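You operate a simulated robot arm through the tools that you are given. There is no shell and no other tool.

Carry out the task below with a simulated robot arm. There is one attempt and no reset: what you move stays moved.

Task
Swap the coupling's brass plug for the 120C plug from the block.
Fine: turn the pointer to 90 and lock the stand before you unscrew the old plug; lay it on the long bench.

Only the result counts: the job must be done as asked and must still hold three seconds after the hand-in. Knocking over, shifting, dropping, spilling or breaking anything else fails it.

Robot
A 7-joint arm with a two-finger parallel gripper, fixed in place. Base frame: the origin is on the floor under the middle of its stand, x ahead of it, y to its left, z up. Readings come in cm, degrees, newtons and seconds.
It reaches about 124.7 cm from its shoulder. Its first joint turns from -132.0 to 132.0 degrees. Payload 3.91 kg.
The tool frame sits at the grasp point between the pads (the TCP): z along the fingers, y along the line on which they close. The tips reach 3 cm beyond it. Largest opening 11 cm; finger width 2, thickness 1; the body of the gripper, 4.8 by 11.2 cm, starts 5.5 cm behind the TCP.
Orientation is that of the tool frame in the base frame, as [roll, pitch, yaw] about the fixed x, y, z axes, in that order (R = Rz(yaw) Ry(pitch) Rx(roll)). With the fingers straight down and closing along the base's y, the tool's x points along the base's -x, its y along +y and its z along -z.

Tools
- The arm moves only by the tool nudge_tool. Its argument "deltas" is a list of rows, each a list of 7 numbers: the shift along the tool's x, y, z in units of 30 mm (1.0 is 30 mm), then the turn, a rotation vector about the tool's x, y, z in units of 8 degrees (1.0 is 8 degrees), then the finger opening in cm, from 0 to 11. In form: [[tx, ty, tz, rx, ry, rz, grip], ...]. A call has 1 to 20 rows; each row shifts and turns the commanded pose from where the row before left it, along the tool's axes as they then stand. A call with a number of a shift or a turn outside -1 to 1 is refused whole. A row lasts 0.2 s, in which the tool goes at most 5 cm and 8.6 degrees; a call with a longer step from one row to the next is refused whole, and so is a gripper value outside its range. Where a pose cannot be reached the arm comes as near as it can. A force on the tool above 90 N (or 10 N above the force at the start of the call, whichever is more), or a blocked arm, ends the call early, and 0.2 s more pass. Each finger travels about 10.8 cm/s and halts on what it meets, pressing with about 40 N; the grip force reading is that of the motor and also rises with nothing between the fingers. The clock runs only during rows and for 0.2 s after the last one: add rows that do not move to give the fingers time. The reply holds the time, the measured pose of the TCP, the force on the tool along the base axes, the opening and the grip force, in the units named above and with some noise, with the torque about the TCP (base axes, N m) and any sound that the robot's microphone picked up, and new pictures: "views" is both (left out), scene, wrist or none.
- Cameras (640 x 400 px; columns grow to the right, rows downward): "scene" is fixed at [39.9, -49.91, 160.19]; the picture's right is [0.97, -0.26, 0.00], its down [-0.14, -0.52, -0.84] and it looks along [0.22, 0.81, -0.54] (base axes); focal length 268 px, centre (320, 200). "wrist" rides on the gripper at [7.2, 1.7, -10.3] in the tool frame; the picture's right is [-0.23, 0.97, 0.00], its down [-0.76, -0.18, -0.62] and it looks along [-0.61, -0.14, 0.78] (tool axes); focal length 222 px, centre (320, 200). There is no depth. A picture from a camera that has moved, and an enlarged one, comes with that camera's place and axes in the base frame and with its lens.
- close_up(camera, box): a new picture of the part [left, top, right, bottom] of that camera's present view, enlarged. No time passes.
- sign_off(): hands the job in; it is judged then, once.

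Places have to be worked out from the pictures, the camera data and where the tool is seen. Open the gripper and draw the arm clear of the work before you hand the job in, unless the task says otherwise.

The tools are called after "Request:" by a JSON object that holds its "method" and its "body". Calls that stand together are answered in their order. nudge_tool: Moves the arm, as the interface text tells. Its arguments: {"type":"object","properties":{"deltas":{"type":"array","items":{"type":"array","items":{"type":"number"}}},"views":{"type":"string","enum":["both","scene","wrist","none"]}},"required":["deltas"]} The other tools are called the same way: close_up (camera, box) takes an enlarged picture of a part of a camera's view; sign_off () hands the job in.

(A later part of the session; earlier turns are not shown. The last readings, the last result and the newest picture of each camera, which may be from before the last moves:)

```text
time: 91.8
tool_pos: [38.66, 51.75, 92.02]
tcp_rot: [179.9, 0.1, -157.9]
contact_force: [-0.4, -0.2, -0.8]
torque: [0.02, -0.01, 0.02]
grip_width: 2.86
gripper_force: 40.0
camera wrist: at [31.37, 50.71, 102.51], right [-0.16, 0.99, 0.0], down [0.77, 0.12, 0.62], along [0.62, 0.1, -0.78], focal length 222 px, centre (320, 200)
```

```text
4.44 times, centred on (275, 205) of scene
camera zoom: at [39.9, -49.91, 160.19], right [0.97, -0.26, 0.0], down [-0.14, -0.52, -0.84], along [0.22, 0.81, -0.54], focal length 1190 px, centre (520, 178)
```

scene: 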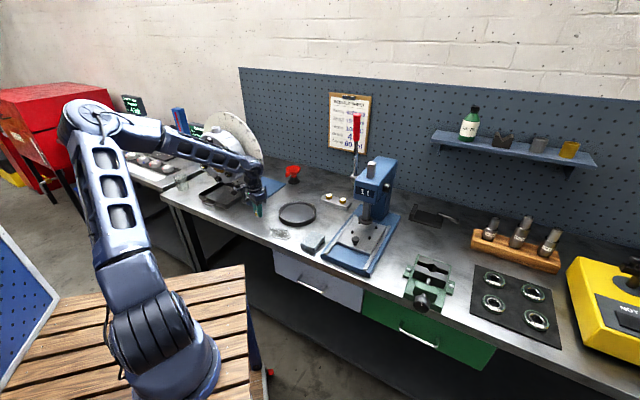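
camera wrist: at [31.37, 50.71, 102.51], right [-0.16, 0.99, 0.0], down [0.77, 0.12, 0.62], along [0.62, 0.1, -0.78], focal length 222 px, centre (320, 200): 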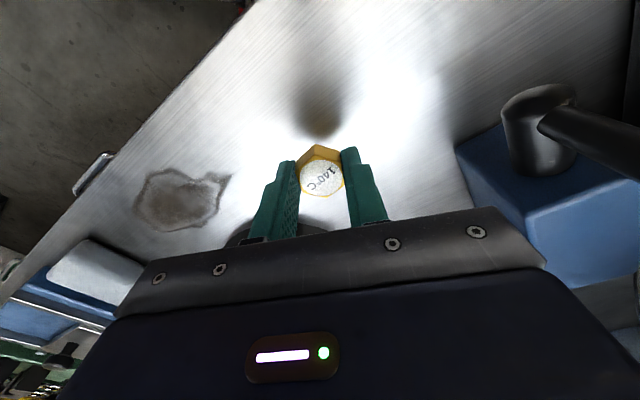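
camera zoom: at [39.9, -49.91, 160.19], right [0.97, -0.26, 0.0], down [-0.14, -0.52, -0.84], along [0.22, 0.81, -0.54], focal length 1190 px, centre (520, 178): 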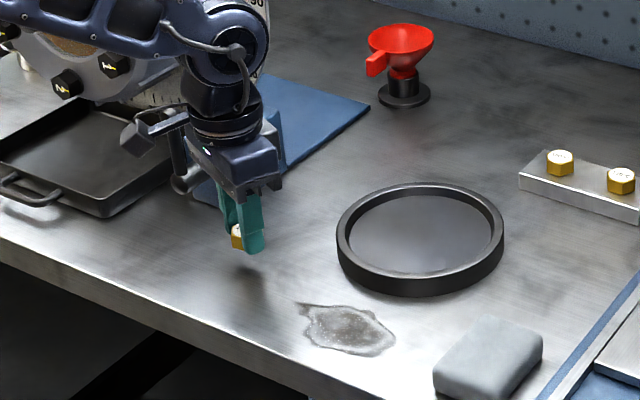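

The shadow shows the plug about a centimetre above the bench. I lower slowly until I feel contact.

Request:
{"method": "nudge_tool", "body": {"deltas": [[0, 0, 0.15, 0, 0, 0, 0], [0, 0, 0.15, 0, 0, 0, 0], [0, 0, 0.07, 0, 0, 0, 0], [0, 0, 0.05, 0, 0, 0, 0], [0, 0, 0, 0, 0, 0, 0]], "views": "wrist"}}

Request:
{"method": "close_up", "body": {"camera": "wrist", "box": [250, 80, 390, 220]}}

Request:
{"method": "close_up", "body": {"camera": "scene", "box": [240, 190, 280, 230]}}

```text
time: 93.0
tool_pos: [38.76, 51.97, 90.83]
tcp_rot: [180.0, 0.1, -157.8]
contact_force: [0.1, 0.3, -0.4]
torque: [0.03, 0.02, 0.01]
grip_width: 2.89
gripper_force: 39.6
camera wrist: at [31.36, 50.81, 101.16], right [-0.16, 0.99, 0.0], down [0.77, 0.12, 0.62], along [0.62, 0.1, -0.78], focal length 222 px, centre (320, 200)
```

wrist: 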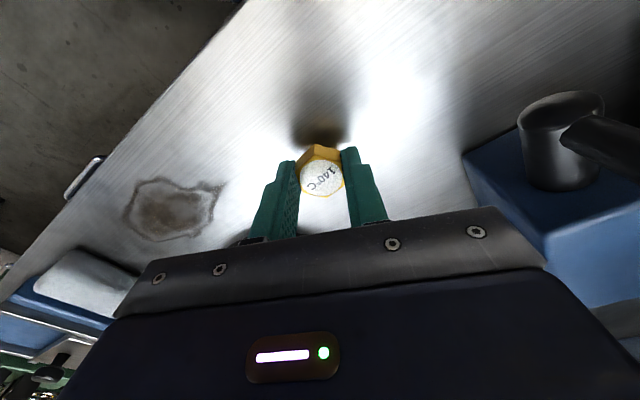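

```text
2.86 times, centred on (320, 150) of wrist
camera zoom: at [31.36, 50.81, 101.16], right [-0.16, 0.99, 0.0], down [0.77, 0.12, 0.62], along [0.62, 0.1, -0.78], focal length 635 px, centre (320, 343)
```

zoom: 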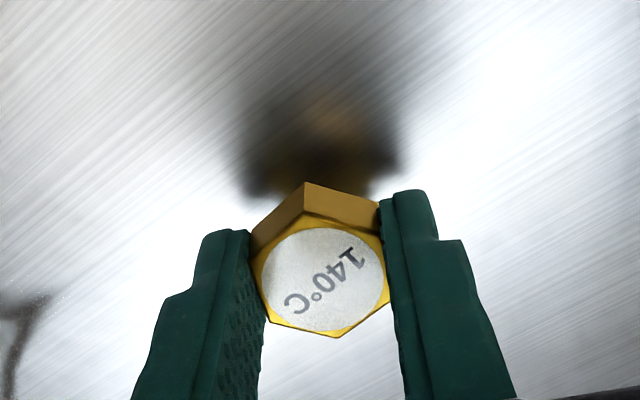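

```text
10.00 times, centred on (260, 210) of scene
camera zoom: at [39.9, -49.91, 160.19], right [0.97, -0.26, 0.0], down [-0.14, -0.52, -0.84], along [0.22, 0.81, -0.54], focal length 2678 px, centre (920, 100)
```

zoom: 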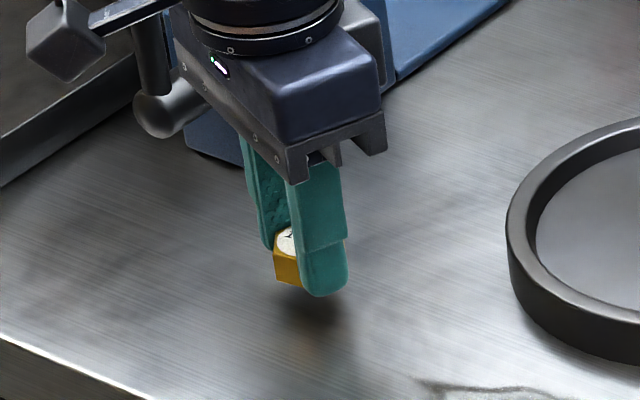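

Still not touching (force zero). I continue in 1.5 mm steps.

Request:
{"method": "nudge_tool", "body": {"deltas": [[0, 0, 0.05, 0, 0, 0, 0], [0, 0, 0.05, 0, 0, 0, 0], [0, 0, 0.05, 0, 0, 0, 0], [0, 0, 0, 0, 0, 0, 0]], "views": "none"}}

Request:
{"method": "close_up", "body": {"camera": "wrist", "box": [250, 80, 390, 220]}}

Request:
{"method": "close_up", "body": {"camera": "scene", "box": [250, 200, 270, 220]}}

```text
time: 94.0
tool_pos: [38.75, 51.88, 90.32]
tcp_rot: [180.0, 0.1, -157.9]
contact_force: [0.3, 0.3, -0.2]
torque: [-0.01, -0.01, 0.01]
grip_width: 2.89
gripper_force: 40.2
```

```text
2.86 times, centred on (320, 150) of wrist
camera zoom: at [31.32, 50.84, 100.67], right [-0.16, 0.99, 0.0], down [0.77, 0.12, 0.62], along [0.62, 0.1, -0.78], focal length 635 px, centre (320, 343)
```

zoom: 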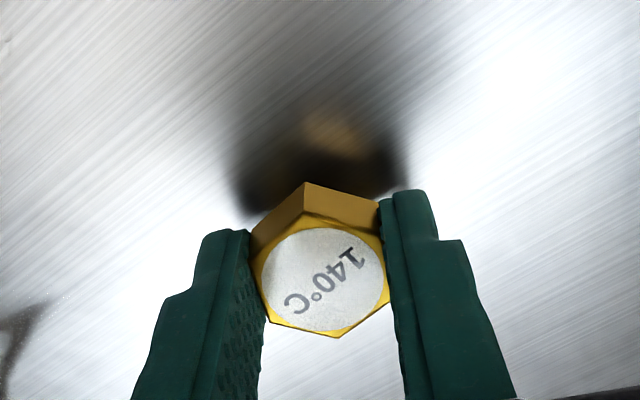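

```text
16.00 times, centred on (260, 210) of scene
camera zoom: at [39.9, -49.91, 160.19], right [0.97, -0.26, 0.0], down [-0.14, -0.52, -0.84], along [0.22, 0.81, -0.54], focal length 4284 px, centre (1280, 40)
```

zoom: 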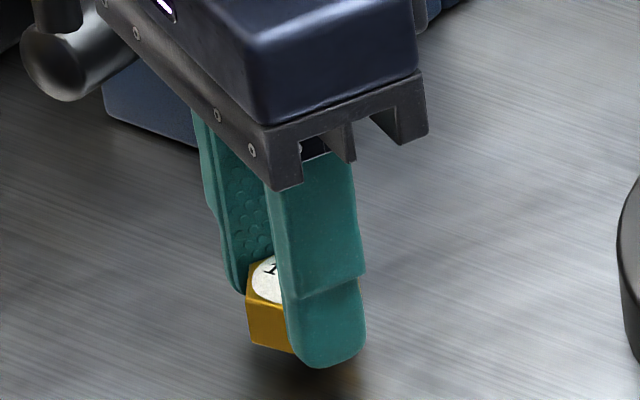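

No contact yet at TCP 90.3. I keep lowering in 1 mm steps.

Request:
{"method": "nudge_tool", "body": {"deltas": [[0, 0, 0.035, 0, 0, 0, 0], [0, 0, 0.035, 0, 0, 0, 0], [0, 0, 0, 0, 0, 0, 0]], "views": "none"}}

Request:
{"method": "close_up", "body": {"camera": "wrist", "box": [250, 80, 390, 220]}}

```text
time: 94.8
tool_pos: [38.74, 51.88, 90.14]
tcp_rot: [-179.9, 0.1, -157.9]
contact_force: [-0.9, -0.6, -0.1]
torque: [-0.02, -0.02, 0.0]
grip_width: 2.9
gripper_force: 40.4
```

```text
2.86 times, centred on (320, 150) of wrist
camera zoom: at [31.32, 50.81, 100.46], right [-0.16, 0.99, 0.0], down [0.77, 0.12, 0.62], along [0.62, 0.1, -0.78], focal length 635 px, centre (320, 343)
```

zoom: 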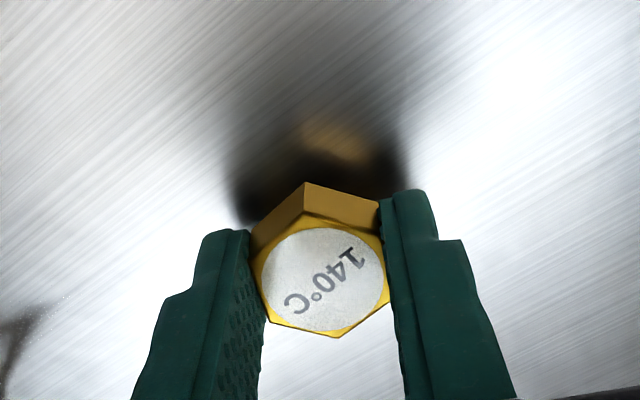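

Still free. Two more small steps.

Request:
{"method": "nudge_tool", "body": {"deltas": [[0, 0, 0.035, 0, 0, 0, 0], [0, 0, 0.035, 0, 0, 0, 0], [0, 0, 0.035, 0, 0, 0, 0], [0, 0, 0, 0, 0, 0, 0]], "views": "none"}}

Request:
{"method": "close_up", "body": {"camera": "scene", "box": [250, 200, 270, 220]}}

```text
time: 95.8
tool_pos: [38.68, 52.0, 89.78]
tcp_rot: [-180.0, 0.2, -158.0]
contact_force: [0.9, 0.2, -0.1]
torque: [0.0, 0.01, -0.02]
grip_width: 2.86
gripper_force: 40.1
```

```text
16.00 times, centred on (260, 210) of scene
camera zoom: at [39.9, -49.91, 160.19], right [0.97, -0.26, 0.0], down [-0.14, -0.52, -0.84], along [0.22, 0.81, -0.54], focal length 4284 px, centre (1280, 40)
```

zoom: 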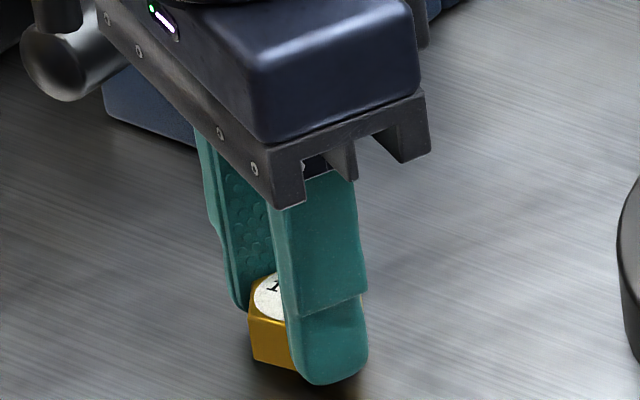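

The gap under the fingertips is small but no contact yet; I lower three more 1 mm steps.

Request:
{"method": "nudge_tool", "body": {"deltas": [[0, 0, 0.035, 0, 0, 0, 0], [0, 0, 0.035, 0, 0, 0, 0], [0, 0, 0.035, 0, 0, 0, 0], [0, 0, 0, 0, 0, 0, 0]], "views": "none"}}

Request:
{"method": "close_up", "body": {"camera": "scene", "box": [250, 205, 270, 225]}}

```text
time: 96.8
tool_pos: [38.78, 52.05, 89.51]
tcp_rot: [179.9, 0.1, -157.9]
contact_force: [-0.3, -4.7, 30.3]
torque: [-0.14, -0.01, -0.03]
grip_width: 2.93
gripper_force: 40.1
```

```text
16.00 times, centred on (260, 215) of scene
camera zoom: at [39.9, -49.91, 160.19], right [0.97, -0.26, 0.0], down [-0.14, -0.52, -0.84], along [0.22, 0.81, -0.54], focal length 4284 px, centre (1280, -40)
```

zoom: 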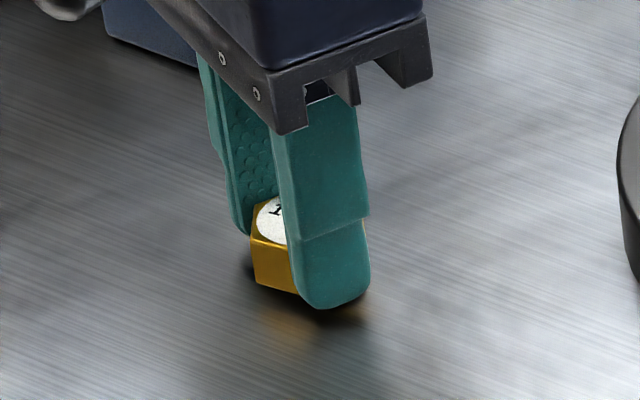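

Contact: 30 N upward at TCP 89.5. I ease up 1 mm and open the fingers gently, then lift away.

Request:
{"method": "nudge_tool", "body": {"deltas": [[0, 0, -0.03, 0, 0, 0, 0], [0, 0, 0, 0, 0, 0, 2.8], [0, 0, 0, 0, 0, 0, 3.1], [0, 0, 0, 0, 0, 0, 3.4], [0, 0, 0, 0, 0, 0, 4], [0, 0, 0, 0, 0, 0, 5.5], [0, 0, -0.2, 0, 0, 0, 5.5], [0, 0, -0.5, 0, 0, 0, 5.5], [0, 0, -0.8, 0, 0, 0, 5.5], [0, 0, -0.8, 0, 0, 0, 5.5]]}}

Request:
{"method": "close_up", "body": {"camera": "scene", "box": [240, 190, 280, 230]}}

Request:
{"method": "close_up", "body": {"camera": "wrist", "box": [250, 50, 390, 190]}}

```text
time: 99.0
tool_pos: [38.7, 52.06, 96.52]
tcp_rot: [-180.0, 0.1, -157.9]
contact_force: [0.0, 0.0, 1.0]
torque: [0.02, -0.02, -0.01]
grip_width: 5.51
gripper_force: 0.0
camera wrist: at [31.36, 50.97, 106.84], right [-0.16, 0.99, 0.0], down [0.77, 0.12, 0.62], along [0.62, 0.1, -0.78], focal length 222 px, centre (320, 200)
```

scene: 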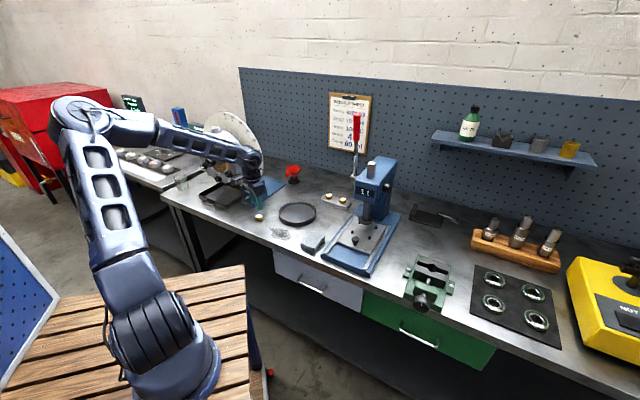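
wrist: 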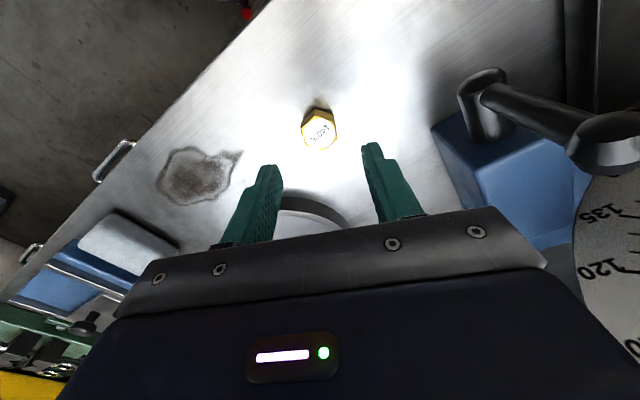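

```text
10.00 times, centred on (260, 210) of scene
camera zoom: at [39.9, -49.91, 160.19], right [0.97, -0.26, 0.0], down [-0.14, -0.52, -0.84], along [0.22, 0.81, -0.54], focal length 2678 px, centre (920, 100)
```

zoom: 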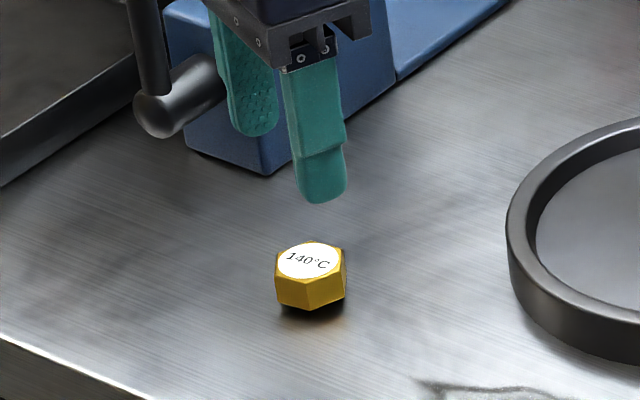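

```text
2.86 times, centred on (320, 120) of wrist
camera zoom: at [31.36, 50.97, 106.84], right [-0.16, 0.99, 0.0], down [0.77, 0.12, 0.62], along [0.62, 0.1, -0.78], focal length 635 px, centre (320, 429)
```

zoom: 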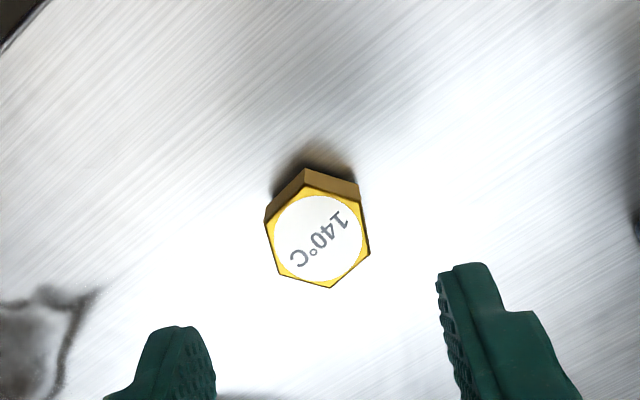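

The old 140 °C plug now stands safely on the long bench, clear of everything. Next I rise and travel over to the block with the 120 °C plug.

Request:
{"method": "nudge_tool", "body": {"deltas": [[0, 0, -0.85, 0, 0, 0, 6], [0, 0, -0.85, 0, 0, 0, 6], [0, 0, -0.85, 0, 0, 0, 6], [0, 0, -0.85, 0, 0, 0, 6], [0, 0, -0.85, 0, 0, 0, 6], [0, 0, -0.85, 0, 0, 0, 6], [0, 0, -0.85, 0, 0, 0, 6], [0, 0, -0.85, 0, 0, 0, 6], [0, 0, -0.85, 0, 0, 0, 6], [0, 0, -0.85, 0, 0, 0, 6], [0, 0, -0.85, 0, 0, 0, 6], [-0.85, -0.33, 0, 0, 0, 0, 6], [-0.85, -0.33, 0, 0, 0, 0, 6], [-0.85, -0.33, 0, 0, 0, 0, 6], [-0.85, -0.33, 0, 0, 0, 0, 6], [-0.85, -0.33, 0, 0, 0, 0, 6], [-0.85, -0.33, 0, 0, 0, 0, 6], [0, 0, 0, 0, 0, 0, 6]]}}

```text
time: 102.8
tool_pos: [54.98, 52.22, 124.54]
tcp_rot: [179.9, 0.1, -157.8]
contact_force: [-0.1, 0.2, 0.1]
torque: [0.0, 0.0, -0.04]
grip_width: 6.0
gripper_force: 0.0
camera wrist: at [47.66, 51.03, 134.95], right [-0.16, 0.99, 0.0], down [0.77, 0.12, 0.62], along [0.62, 0.1, -0.78], focal length 222 px, centre (320, 200)
```

scene: 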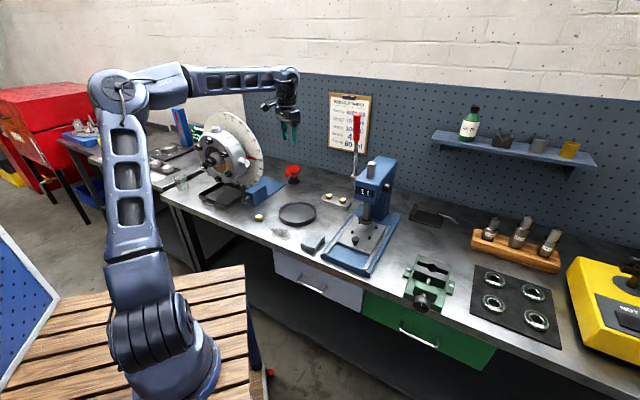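
wrist: 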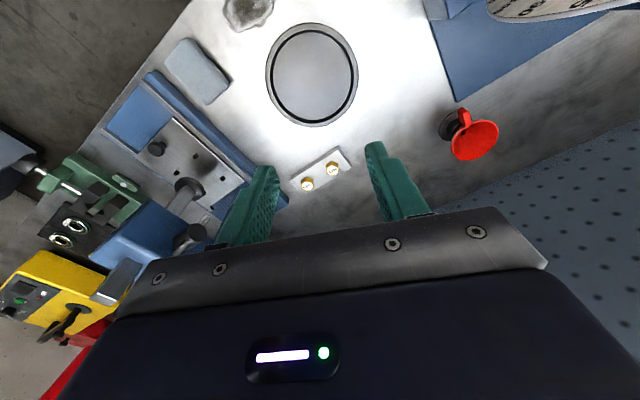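

Request:
{"method": "close_up", "body": {"camera": "wrist", "box": [270, 130, 370, 210]}}

Request:
{"method": "close_up", "body": {"camera": "scene", "box": [300, 100, 400, 230]}}

```text
5.00 times, centred on (320, 170) of wrist
camera zoom: at [47.66, 51.03, 134.95], right [-0.16, 0.99, 0.0], down [0.77, 0.12, 0.62], along [0.62, 0.1, -0.78], focal length 1111 px, centre (320, 350)
```

zoom: 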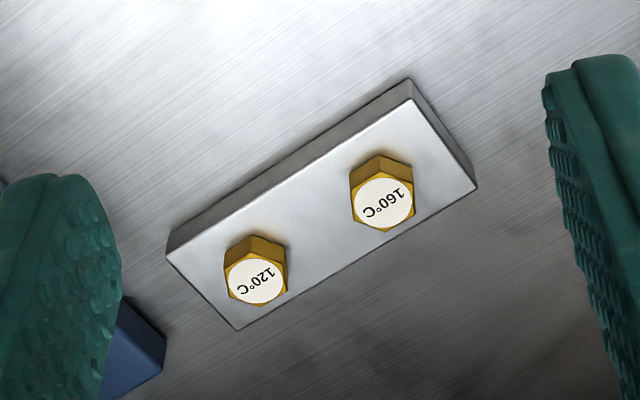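

```text
3.08 times, centred on (350, 165) of scene
camera zoom: at [39.9, -49.91, 160.19], right [0.97, -0.26, 0.0], down [-0.14, -0.52, -0.84], along [0.22, 0.81, -0.54], focal length 824 px, centre (228, 308)
```

zoom: 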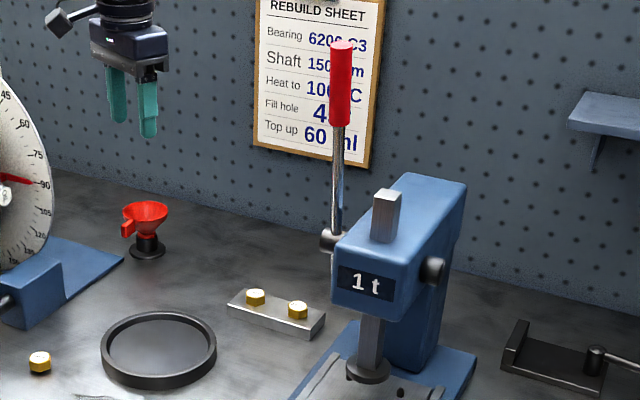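

The 120 °C plug's top is at about (79.0, 52.8, 90.5); the press lever rod is ~17 cm from it, so the hand has room. I move above the plug, turn 16° to match its flats, and lower partway.

Request:
{"method": "nudge_tool", "body": {"deltas": [[-0.831, -0.317, 0, 0, 0, 0, 6], [-0.831, -0.317, 0, 0, 0, 0, 6], [-0.831, -0.317, 0, 0, 0, 0, 6], [-0.831, -0.317, 0, 0, 0, 0, 6], [-0.831, -0.317, 0, 0, 0, 0, 6], [-0.831, -0.317, 0, 0, 0, 0, 6], [-0.831, -0.317, 0, 0, 0, 0, 6], [-0.831, -0.317, 0, 0, 0, 0, 6], [-0.831, -0.317, 0, 0, 0, 0, 6], [0, 0, 0, 0, 0, 1.0, 6], [0, 0, 0, 0, 0, 1.0, 6], [0, 0, 0.88, 0, 0, 0, 6], [0, 0, 0.88, 0, 0, 0, 6], [0, 0, 0.88, 0, 0, 0, 6], [0, 0, 0.88, 0, 0, 0, 6], [0, 0, 0.88, 0, 0, 0, 6], [0, 0, 0.88, 0, 0, 0, 6], [0, 0, 0.5, 0, 0, 0, 6], [0, 0, 0, 0, 0, 0, 6]]}}

Request:
{"method": "close_up", "body": {"camera": "wrist", "box": [240, 50, 400, 200]}}

Request:
{"method": "close_up", "body": {"camera": "scene", "box": [300, 100, 400, 230]}}

```text
time: 106.8
tool_pos: [79.19, 52.83, 107.07]
tcp_rot: [-180.0, -0.1, -173.9]
contact_force: [-0.8, -0.2, -0.4]
torque: [0.05, 0.01, 0.02]
grip_width: 6.01
gripper_force: 0.1
camera wrist: at [71.75, 53.7, 117.45], right [0.12, 0.99, 0.0], down [0.78, -0.1, 0.62], along [0.62, -0.08, -0.78], focal length 222 px, centre (320, 200)
```

scene: 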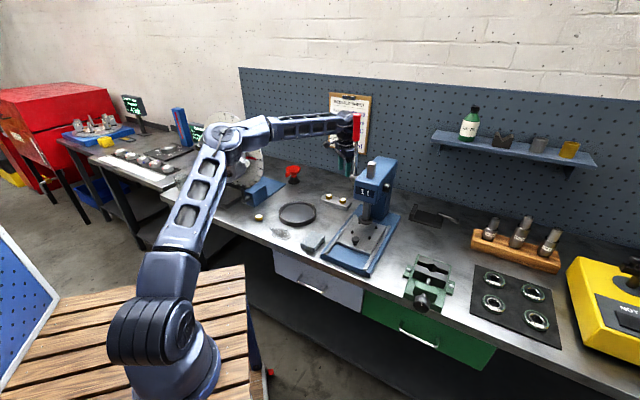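
wrist: 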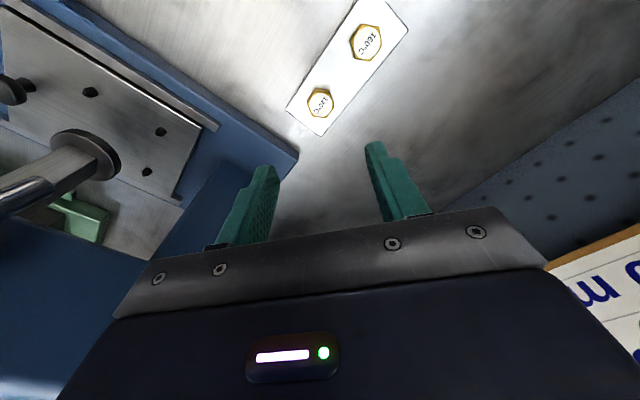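

```text
2.67 times, centred on (320, 125) of wrist
camera zoom: at [71.75, 53.7, 117.45], right [0.12, 0.99, 0.0], down [0.78, -0.1, 0.62], along [0.62, -0.08, -0.78], focal length 592 px, centre (320, 400)
```

zoom: 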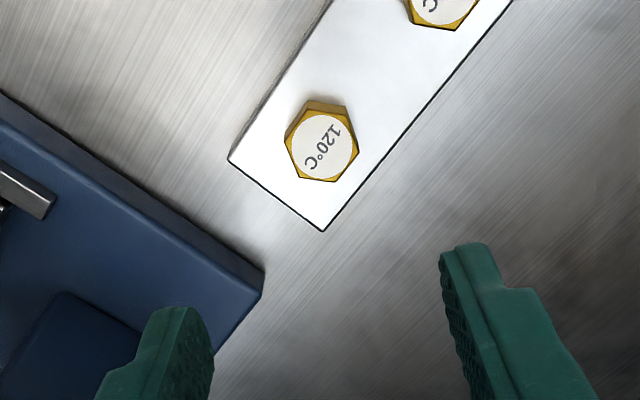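

```text
3.08 times, centred on (350, 165) of scene
camera zoom: at [39.9, -49.91, 160.19], right [0.97, -0.26, 0.0], down [-0.14, -0.52, -0.84], along [0.22, 0.81, -0.54], focal length 824 px, centre (228, 308)
```

zoom: 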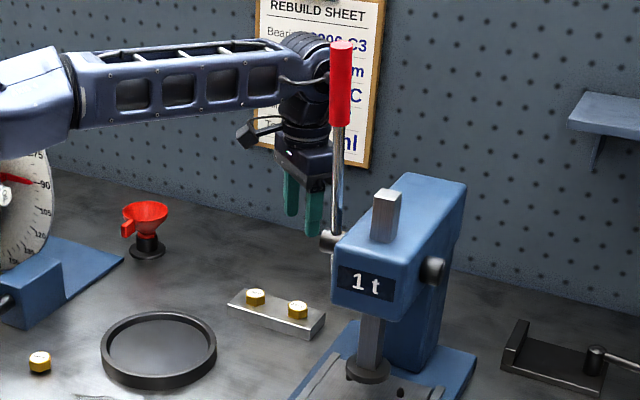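

The plug is centred at (79.1, 52.8) and its flats call for yaw -165. I turn 9°, descend to just above the block top, then close on it.

Request:
{"method": "nudge_tool", "body": {"deltas": [[0.02, -0.01, 0, 0, 0, -0.57, 5.5], [0, 0, 0.4, 0, 0, -0.57, 5.5], [0, 0, 0.8, 0, 0, 0, 5.5], [0, 0, 0.85, 0, 0, 0, 5], [0, 0, 0.85, 0, 0, 0, 5], [0, 0, 0.85, 0, 0, 0, 5], [0, 0, 0.7, 0, 0, 0, 5], [0, 0, 0.35, 0, 0, 0, 5], [0, 0, 0.1, 0, 0, 0, 5], [0, 0, 0, 0, 0, 0, 5]]}}

Request:
{"method": "close_up", "body": {"camera": "wrist", "box": [250, 80, 390, 240]}}

Request:
{"method": "close_up", "body": {"camera": "scene", "box": [320, 170, 370, 220]}}

```text
time: 109.0
tool_pos: [79.12, 52.6, 92.38]
tcp_rot: [180.0, 0.1, -164.7]
contact_force: [0.5, -0.1, 0.0]
torque: [-0.01, -0.01, 0.01]
grip_width: 5.0
gripper_force: 0.1
camera wrist: at [71.59, 52.43, 102.72], right [-0.04, 1.0, 0.0], down [0.78, 0.03, 0.62], along [0.62, 0.02, -0.78], focal length 222 px, centre (320, 200)
```

scene: 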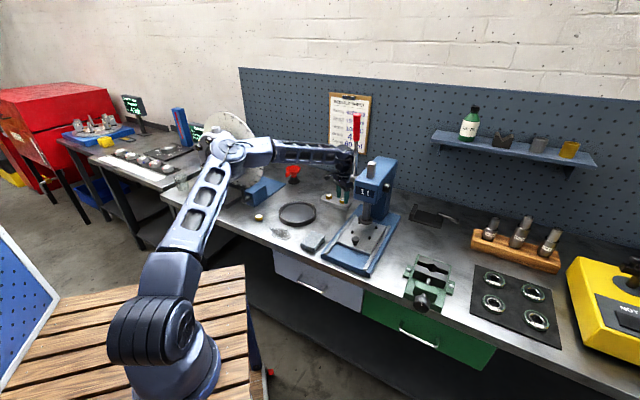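
wrist: 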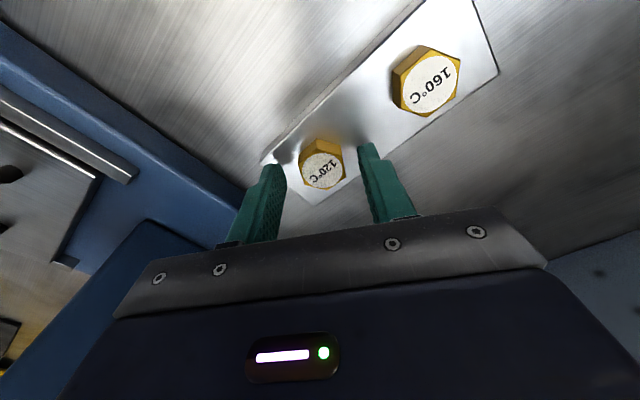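

```text
2.50 times, centred on (320, 160) of wrist
camera zoom: at [71.59, 52.43, 102.72], right [-0.04, 1.0, 0.0], down [0.78, 0.03, 0.62], along [0.62, 0.02, -0.78], focal length 555 px, centre (320, 300)
```

zoom: 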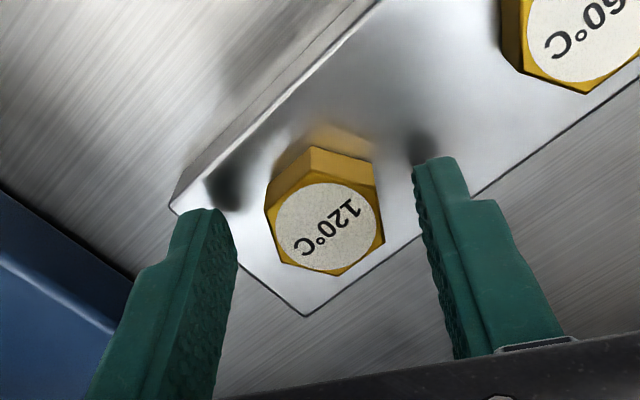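

```text
8.00 times, centred on (345, 195) of scene
camera zoom: at [39.9, -49.91, 160.19], right [0.97, -0.26, 0.0], down [-0.14, -0.52, -0.84], along [0.22, 0.81, -0.54], focal length 2142 px, centre (120, 240)
```

zoom: 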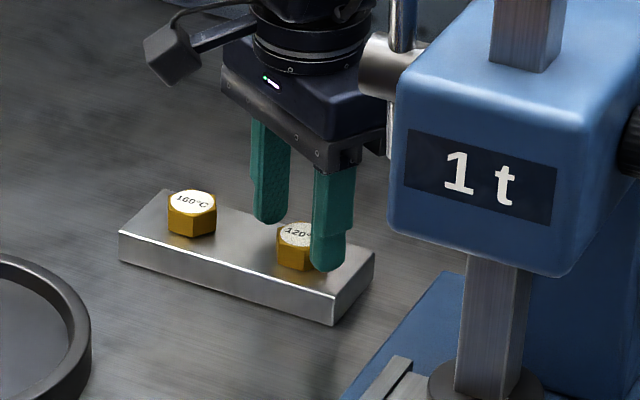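

Centred nicely. I lower 1.5 mm more and close gradually.

Request:
{"method": "nudge_tool", "body": {"deltas": [[0, 0, 0.05, 0, 0, 0, 4.5], [0, 0, 0, 0, 0, 0, 3.8], [0, 0, 0, 0, 0, 0, 3.2], [0, 0, 0, 0, 0, 0, 2.6], [0, 0, 0, 0, 0, 0, 1], [0, 0, 0, 0, 0, 0, 0], [0, 0, 0, 0, 0, 0, 0]], "views": "none"}}

Request:
{"method": "close_up", "body": {"camera": "wrist", "box": [250, 80, 390, 240]}}

Request:
{"method": "close_up", "body": {"camera": "scene", "box": [320, 170, 370, 220]}}

```text
time: 110.6
tool_pos: [78.98, 52.74, 92.17]
tcp_rot: [179.9, 0.1, -164.7]
contact_force: [1.0, 10.3, 0.4]
torque: [0.32, -0.05, 0.07]
grip_width: 2.89
gripper_force: 40.2
```

```text
2.50 times, centred on (320, 160) of wrist
camera zoom: at [71.55, 52.48, 102.59], right [-0.04, 1.0, 0.0], down [0.78, 0.03, 0.62], along [0.62, 0.02, -0.78], focal length 555 px, centre (320, 300)
```

zoom: 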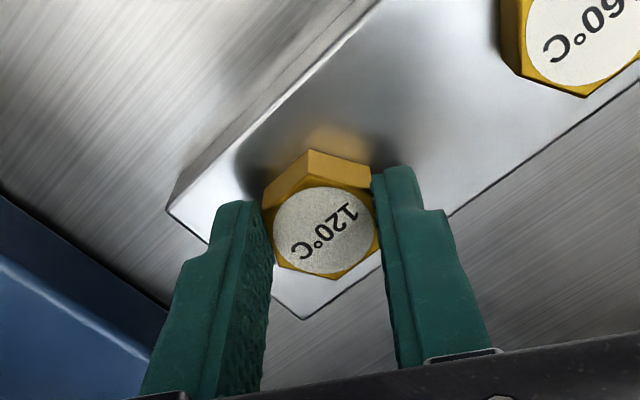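

```text
8.00 times, centred on (345, 195) of scene
camera zoom: at [39.9, -49.91, 160.19], right [0.97, -0.26, 0.0], down [-0.14, -0.52, -0.84], along [0.22, 0.81, -0.54], focal length 2142 px, centre (120, 240)
```

zoom: 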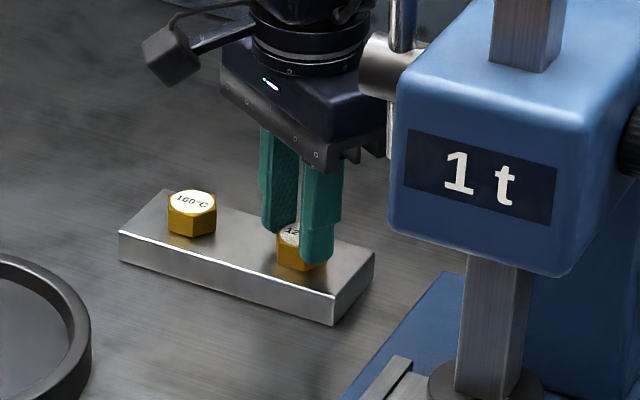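

Gripped at 2.89 with 10 N side load. I relieve it and lift slowly to see whether the plug comes straight out.

Request:
{"method": "nudge_tool", "body": {"deltas": [[0, 0.035, 0, 0, 0, 0, 0], [0, 0, -0.05, 0, 0, 0, 0], [0, 0, -0.05, 0, 0, 0, 0], [0, 0, -0.07, 0, 0, 0, 0]], "views": "none"}}

Request:
{"method": "close_up", "body": {"camera": "wrist", "box": [250, 80, 390, 240]}}

Request:
{"method": "close_up", "body": {"camera": "scene", "box": [320, 170, 370, 220]}}

```text
time: 111.6
tool_pos: [79.1, 52.73, 92.43]
tcp_rot: [180.0, -0.1, -164.9]
contact_force: [-2.4, -4.0, -32.5]
torque: [-0.12, 0.2, 0.01]
grip_width: 2.96
gripper_force: 40.2
```

```text
2.50 times, centred on (320, 160) of wrist
camera zoom: at [71.59, 52.54, 102.91], right [-0.04, 1.0, 0.0], down [0.78, 0.03, 0.62], along [0.62, 0.02, -0.78], focal length 555 px, centre (320, 300)
```

zoom: 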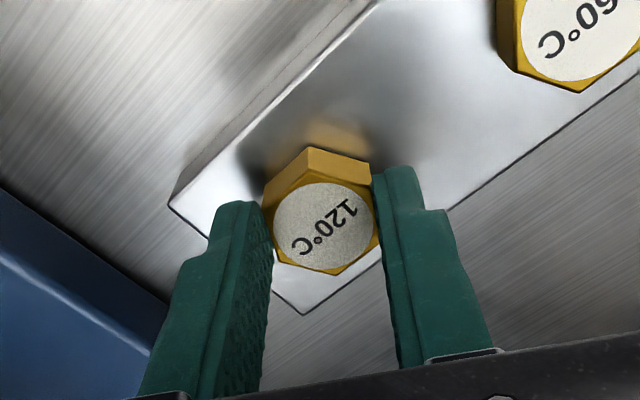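

```text
8.00 times, centred on (345, 195) of scene
camera zoom: at [39.9, -49.91, 160.19], right [0.97, -0.26, 0.0], down [-0.14, -0.52, -0.84], along [0.22, 0.81, -0.54], focal length 2142 px, centre (120, 240)
```

zoom: 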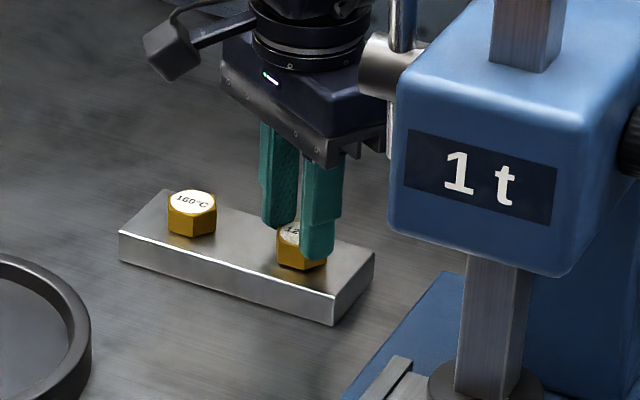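

It resists with 32 N: this plug is also screwed into its block. I relieve the pull and unscrew it counter-clockwise, following the thread upward as before.

Request:
{"method": "nudge_tool", "body": {"deltas": [[0, 0.01, 0.1, 0, 0, 0, 0], [0, 0, 0, 0, 0, -0.94, 0], [0, 0, -0.0045, 0, 0, -0.94, 0], [0, 0, -0.0045, 0, 0, -0.94, 0], [0, 0, -0.0045, 0, 0, -0.94, 0], [0, 0, 0, 0, 0, 0, 0]], "views": "none"}}

Request:
{"method": "close_up", "body": {"camera": "wrist", "box": [250, 80, 390, 240]}}

Request:
{"method": "close_up", "body": {"camera": "scene", "box": [320, 170, 370, 220]}}

```text
time: 113.0
tool_pos: [79.06, 52.68, 92.61]
tcp_rot: [-180.0, 0.0, -134.7]
contact_force: [-3.9, -37.4, -0.9]
torque: [-1.25, 0.35, -0.07]
grip_width: 2.9
gripper_force: 39.8
```

```text
2.50 times, centred on (320, 160) of wrist
camera zoom: at [72.78, 48.68, 102.89], right [-0.53, 0.85, 0.0], down [0.66, 0.42, 0.62], along [0.53, 0.33, -0.78], focal length 555 px, centre (320, 300)
```

zoom: 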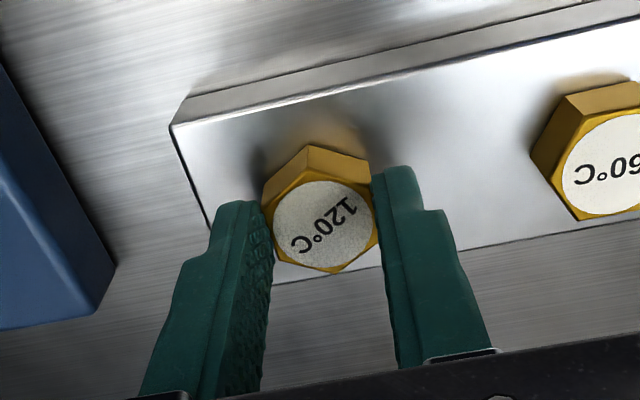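

```text
8.00 times, centred on (345, 195) of scene
camera zoom: at [39.9, -49.91, 160.19], right [0.97, -0.26, 0.0], down [-0.14, -0.52, -0.84], along [0.22, 0.81, -0.54], focal length 2142 px, centre (120, 240)
```

zoom: 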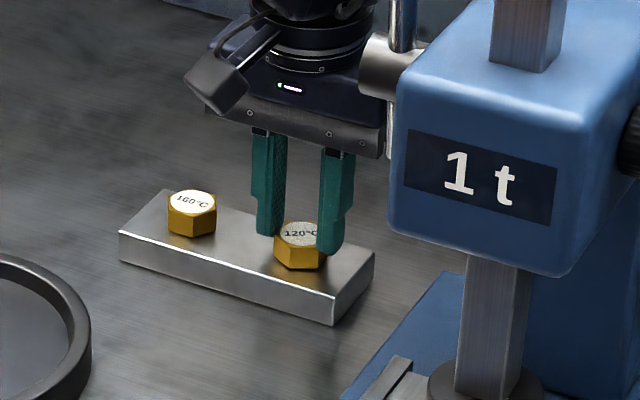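

The plug turns in the block along with the gripper, but side load is 37 N. I trim the position slightly to unload, and watch the response.

Request:
{"method": "nudge_tool", "body": {"deltas": [[0.024, -0.023, 0, 0, 0, 0, 0], [0, 0, 0, 0, 0, 0, 0]], "views": "none"}}

```text
time: 113.6
tool_pos: [79.18, 52.56, 92.46]
tcp_rot: [-179.9, 0.2, -134.8]
contact_force: [14.5, -31.9, 0.4]
torque: [-1.05, -0.32, -0.12]
grip_width: 2.89
gripper_force: 39.8
```

Most of the load is along the closing axis. I shift 1.5 mm along tool −y and check.

Request:
{"method": "nudge_tool", "body": {"deltas": [[0, -0.05, 0, 0, 0, 0, 0], [0, 0, 0, 0, 0, 0, 0]], "views": "none"}}

```text
time: 114.2
tool_pos: [79.2, 52.61, 92.45]
tcp_rot: [180.0, 0.1, -134.7]
contact_force: [16.6, -23.4, 3.7]
torque: [-0.57, -0.59, -0.08]
grip_width: 2.91
gripper_force: 39.8
```

Side load falls only slowly with shift; I trim another 4 mm along −y.

Request:
{"method": "nudge_tool", "body": {"deltas": [[0, -0.07, 0, 0, 0, 0, 0], [0, -0.07, 0, 0, 0, 0, 0], [0, 0, 0, 0, 0, 0, 0]], "views": "none"}}

```text
time: 115.0
tool_pos: [79.09, 52.54, 92.43]
tcp_rot: [179.9, 0.1, -134.5]
contact_force: [-12.7, 0.5, 1.4]
torque: [0.29, 0.41, 0.06]
grip_width: 2.89
gripper_force: 40.1
```

Now only ~12 N. I continue the counter-clockwise turn, 75° with thread-following lift.

Request:
{"method": "nudge_tool", "body": {"deltas": [[0.02, 0.02, 0, 0, 0, -0.94, 0], [0, 0, -0.0045, 0, 0, -0.94, 0], [0, 0, -0.0045, 0, 0, -0.94, 0], [0, 0, -0.0045, 0, 0, -0.94, 0], [0, 0, -0.0045, 0, 0, -0.94, 0], [0, 0, -0.0045, 0, 0, -0.94, 0], [0, 0, -0.0045, 0, 0, -0.94, 0], [0, 0, -0.0045, 0, 0, -0.94, 0], [0, 0, -0.0045, 0, 0, -0.94, 0], [0, 0, -0.0045, 0, 0, -0.94, 0], [0, 0, 0, 0, 0, 0, 0]], "views": "none"}}

Request:
{"method": "close_up", "body": {"camera": "scene", "box": [320, 170, 370, 220]}}

Request:
{"method": "close_up", "body": {"camera": "wrist", "box": [250, 80, 390, 240]}}

```text
time: 117.4
tool_pos: [79.66, 52.43, 92.47]
tcp_rot: [-179.7, -0.1, -59.4]
contact_force: [60.2, 42.8, 6.9]
torque: [1.41, -1.58, -0.39]
grip_width: 2.93
gripper_force: 39.9
```

```text
8.00 times, centred on (345, 195) of scene
camera zoom: at [39.9, -49.91, 160.19], right [0.97, -0.26, 0.0], down [-0.14, -0.52, -0.84], along [0.22, 0.81, -0.54], focal length 2142 px, centre (120, 240)
```

zoom: 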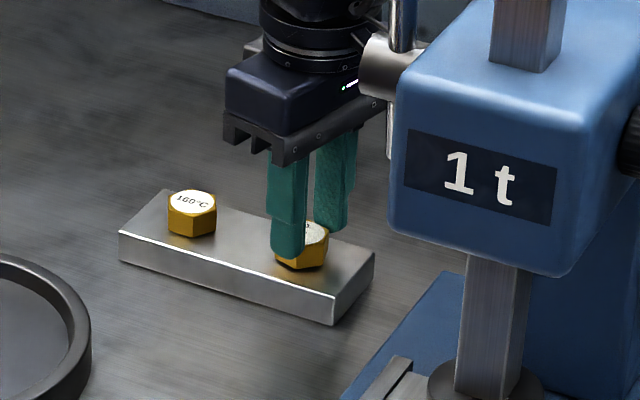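

```text
2.50 times, centred on (320, 160) of wrist
camera zoom: at [81.75, 45.28, 102.96], right [-0.95, -0.3, -0.01], down [-0.24, 0.74, 0.62], along [-0.18, 0.6, -0.78], focal length 555 px, centre (320, 300)
```

zoom: 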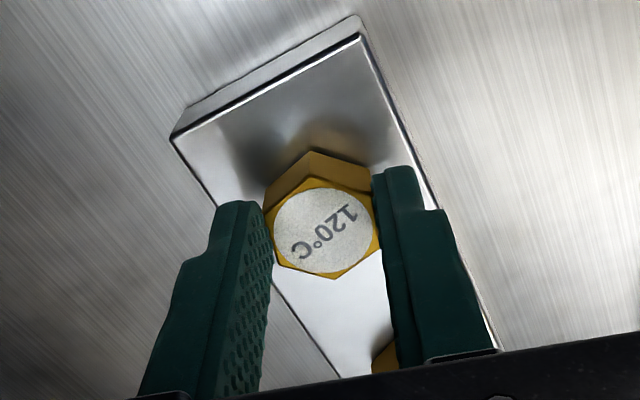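

Side force jumped to ~74 N — possibly the hand or its camera touches the press. I look at the full views before moving.

Request:
{"method": "close_up", "body": {"camera": "wrist", "box": [0, 0, 640, 400]}}

Request:
{"method": "close_up", "body": {"camera": "scene", "box": [310, 90, 410, 220]}}

```text
1.00 times, centred on (320, 200) of wrist (not enlarged: the box is as wide or as high as the picture)
camera zoom: at [81.75, 45.28, 102.96], right [-0.95, -0.3, -0.01], down [-0.24, 0.74, 0.62], along [-0.18, 0.6, -0.78], focal length 222 px, centre (320, 200)
```

zoom: 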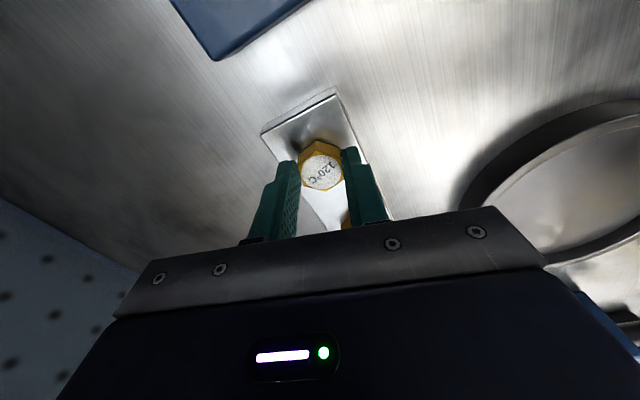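

```text
3.08 times, centred on (360, 155) of scene
camera zoom: at [39.9, -49.91, 160.19], right [0.97, -0.26, 0.0], down [-0.14, -0.52, -0.84], along [0.22, 0.81, -0.54], focal length 824 px, centre (197, 338)
```

zoom: 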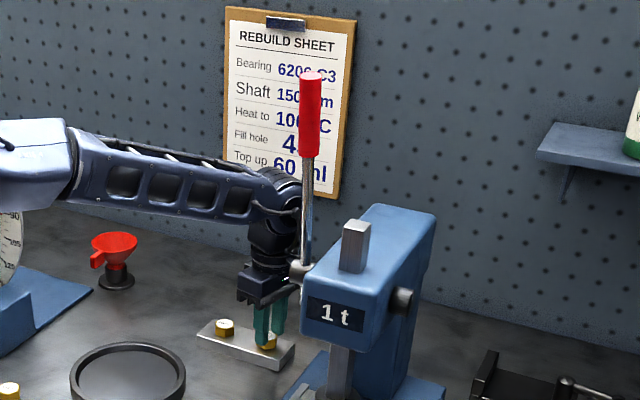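

The hand looks clear of the press; the load may come from the plug axis not matching my TCP. I compare the block's position with the initial picture to be sure it hasn't shifted.

Request:
{"method": "close_up", "body": {"camera": "scene", "box": [270, 180, 360, 260]}}

Request:
{"method": "close_up", "body": {"camera": "scene", "box": [330, 185, 360, 215]}}

```text
5.00 times, centred on (315, 220) of scene
camera zoom: at [39.9, -49.91, 160.19], right [0.97, -0.26, 0.0], down [-0.14, -0.52, -0.84], along [0.22, 0.81, -0.54], focal length 1339 px, centre (345, 100)
```

zoom: 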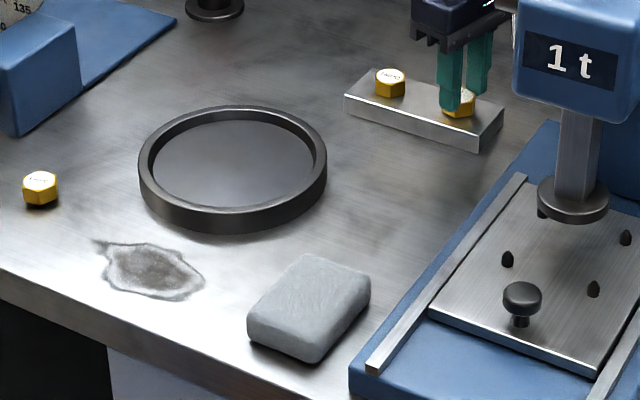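

```text
13.33 times, centred on (345, 200) of scene
camera zoom: at [39.9, -49.91, 160.19], right [0.97, -0.26, 0.0], down [-0.14, -0.52, -0.84], along [0.22, 0.81, -0.54], focal length 3570 px, centre (-13, 200)
```

zoom: 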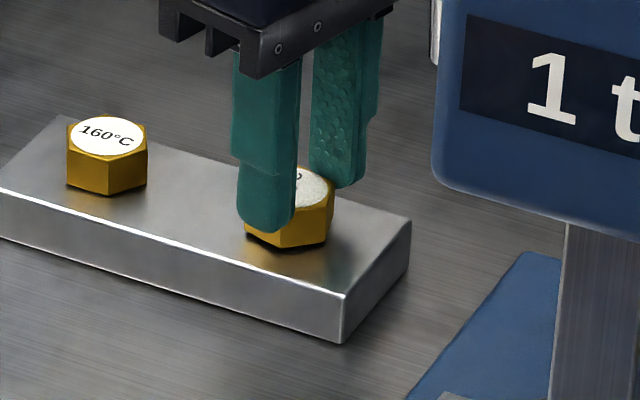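

The block and plug are exactly where they were; fitting the readings shows the plug axis sits 0.43 cm off my TCP along tool −x, so I must turn about that point. I first unload by shifting −y 0.6 cm.

Request:
{"method": "nudge_tool", "body": {"deltas": [[0, -0.07, 0, 0, 0, 0, 0], [0, -0.07, 0, 0, 0, 0, 0], [0, -0.06, 0, 0, 0, 0, 0], [0, 0, 0, 0, 0, 0, 0]], "views": "none"}}

```text
time: 118.4
tool_pos: [79.76, 52.39, 92.6]
tcp_rot: [179.9, 0.0, -59.4]
contact_force: [-16.2, -20.0, 14.2]
torque: [-0.89, 0.57, 0.09]
grip_width: 2.92
gripper_force: 39.7
```

Overshot slightly to +24 N; I go back 1.5 mm, lift a touch, and turn 38° about the true plug axis.

Request:
{"method": "nudge_tool", "body": {"deltas": [[0, 0.05, -0.015, 0, 0, 0, 0], [0, -0.0188, -0.0045, 0, 0, -0.94, 0], [0, -0.0188, -0.0045, 0, 0, -0.94, 0], [0, -0.0188, -0.0045, 0, 0, -0.94, 0], [0, -0.0188, -0.0045, 0, 0, -0.94, 0], [0, -0.0188, -0.0045, 0, 0, -0.94, 0], [0, 0, 0, 0, 0, 0, 0]], "views": "none"}}

Request:
{"method": "close_up", "body": {"camera": "scene", "box": [330, 185, 360, 215]}}

Request:
{"method": "close_up", "body": {"camera": "wrist", "box": [0, 0, 640, 400]}}

```text
time: 120.0
tool_pos: [79.83, 52.7, 92.74]
tcp_rot: [-179.9, 0.0, -21.9]
contact_force: [-20.0, -37.2, -2.4]
torque: [-1.08, 0.47, 0.22]
grip_width: 2.89
gripper_force: 39.8
```

```text
13.33 times, centred on (345, 200) of scene
camera zoom: at [39.9, -49.91, 160.19], right [0.97, -0.26, 0.0], down [-0.14, -0.52, -0.84], along [0.22, 0.81, -0.54], focal length 3570 px, centre (-13, 200)
```

zoom: 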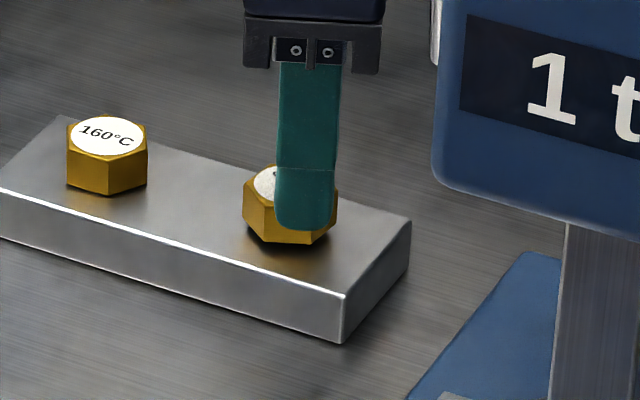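

```text
1.00 times, centred on (320, 200) of wrist (not enlarged: the box is as wide or as high as the picture)
camera zoom: at [85.94, 48.42, 103.08], right [-0.57, -0.82, 0.0], down [-0.64, 0.45, 0.62], along [-0.51, 0.36, -0.78], focal length 222 px, centre (320, 200)
```

zoom: 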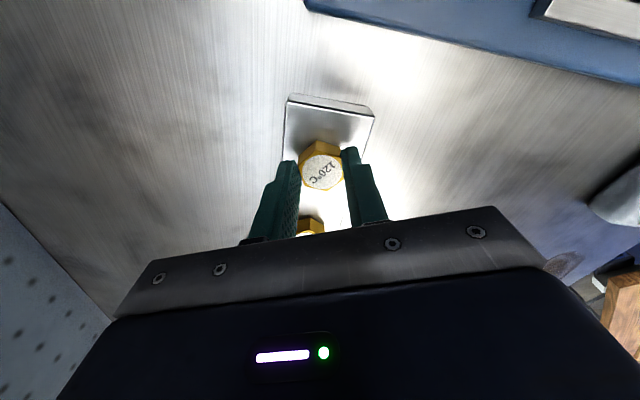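

Side load is +42 N in y, so that shift wasn't needed this time. I trim back 2 mm and turn another 37°.

Request:
{"method": "nudge_tool", "body": {"deltas": [[0, 0.07, 0, 0, 0, 0, 0], [0, 0, -0.0045, 0, 0, -0.94, 0], [0, 0, -0.0045, 0, 0, -0.94, 0], [0, 0, -0.0045, 0, 0, -0.94, 0], [0, 0, -0.0045, 0, 0, -0.94, 0], [0, 0, -0.0045, 0, 0, -0.94, 0], [0, 0, 0, 0, 0, 0, 0]], "views": "none"}}

Request:
{"method": "close_up", "body": {"camera": "scene", "box": [330, 185, 360, 215]}}

```text
time: 121.6
tool_pos: [79.66, 52.89, 92.72]
tcp_rot: [-179.8, -0.2, 15.9]
contact_force: [18.3, 50.8, 4.6]
torque: [1.53, -0.47, -0.16]
grip_width: 2.93
gripper_force: 40.3
```

```text
13.33 times, centred on (345, 200) of scene
camera zoom: at [39.9, -49.91, 160.19], right [0.97, -0.26, 0.0], down [-0.14, -0.52, -0.84], along [0.22, 0.81, -0.54], focal length 3570 px, centre (-13, 200)
```

zoom: 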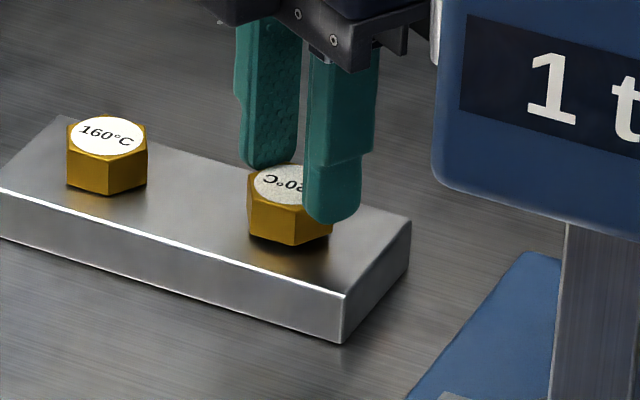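

180° done, and the plug has risen. I open to release and swing the wrist back for the second grip.

Request:
{"method": "nudge_tool", "body": {"deltas": [[0, 0, 0, 0, 0, 0, 4], [0, 0, 0, 0, 0, 0, 5.2], [0, 0, 0, 0, 0, 0, 5.2]], "views": "wrist"}}

Request:
{"method": "close_up", "body": {"camera": "wrist", "box": [250, 80, 390, 240]}}

Request:
{"method": "close_up", "body": {"camera": "scene", "box": [330, 185, 360, 215]}}

```text
time: 122.4
tool_pos: [79.85, 52.37, 92.55]
tcp_rot: [180.0, 0.0, 15.7]
contact_force: [0.5, 0.2, 1.6]
torque: [-0.01, 0.0, 0.0]
grip_width: 5.21
gripper_force: 0.2
camera wrist: at [87.22, 52.85, 103.07], right [0.04, -1.0, 0.0], down [-0.78, -0.04, 0.62], along [-0.62, -0.03, -0.78], focal length 222 px, centre (320, 200)
```

wrist: 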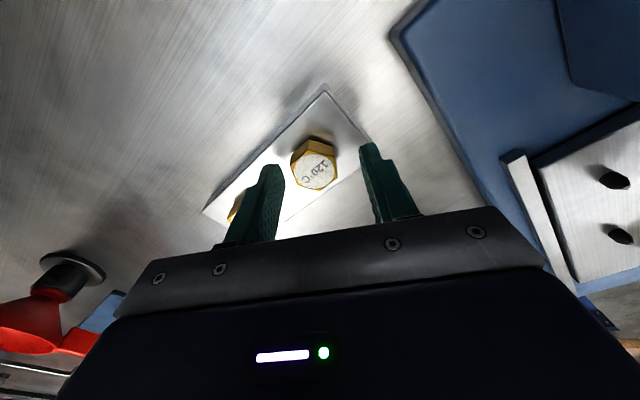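

```text
2.50 times, centred on (320, 160) of wrist
camera zoom: at [87.22, 52.85, 103.07], right [0.04, -1.0, 0.0], down [-0.78, -0.04, 0.62], along [-0.62, -0.03, -0.78], focal length 555 px, centre (320, 300)
```

zoom: 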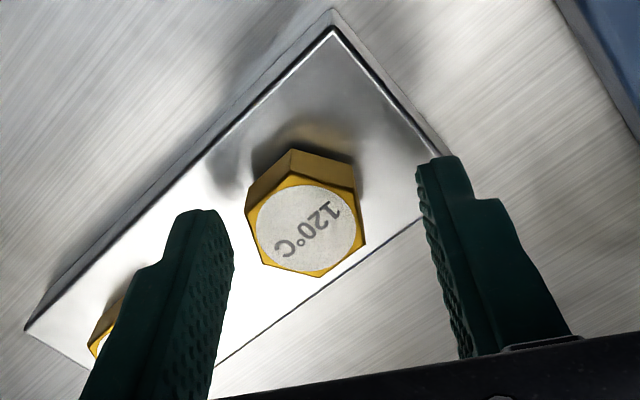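

```text
13.33 times, centred on (345, 200) of scene
camera zoom: at [39.9, -49.91, 160.19], right [0.97, -0.26, 0.0], down [-0.14, -0.52, -0.84], along [0.22, 0.81, -0.54], focal length 3570 px, centre (-13, 200)
```

zoom: 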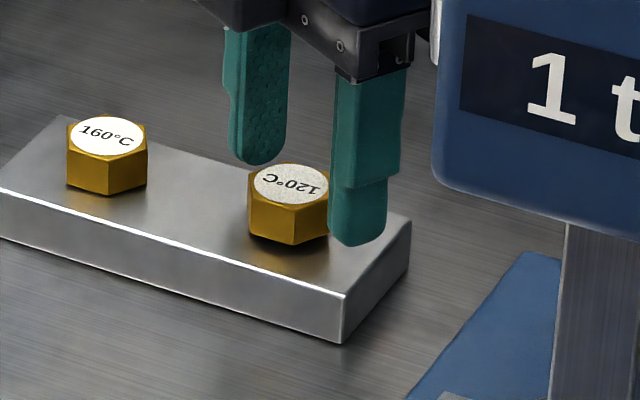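

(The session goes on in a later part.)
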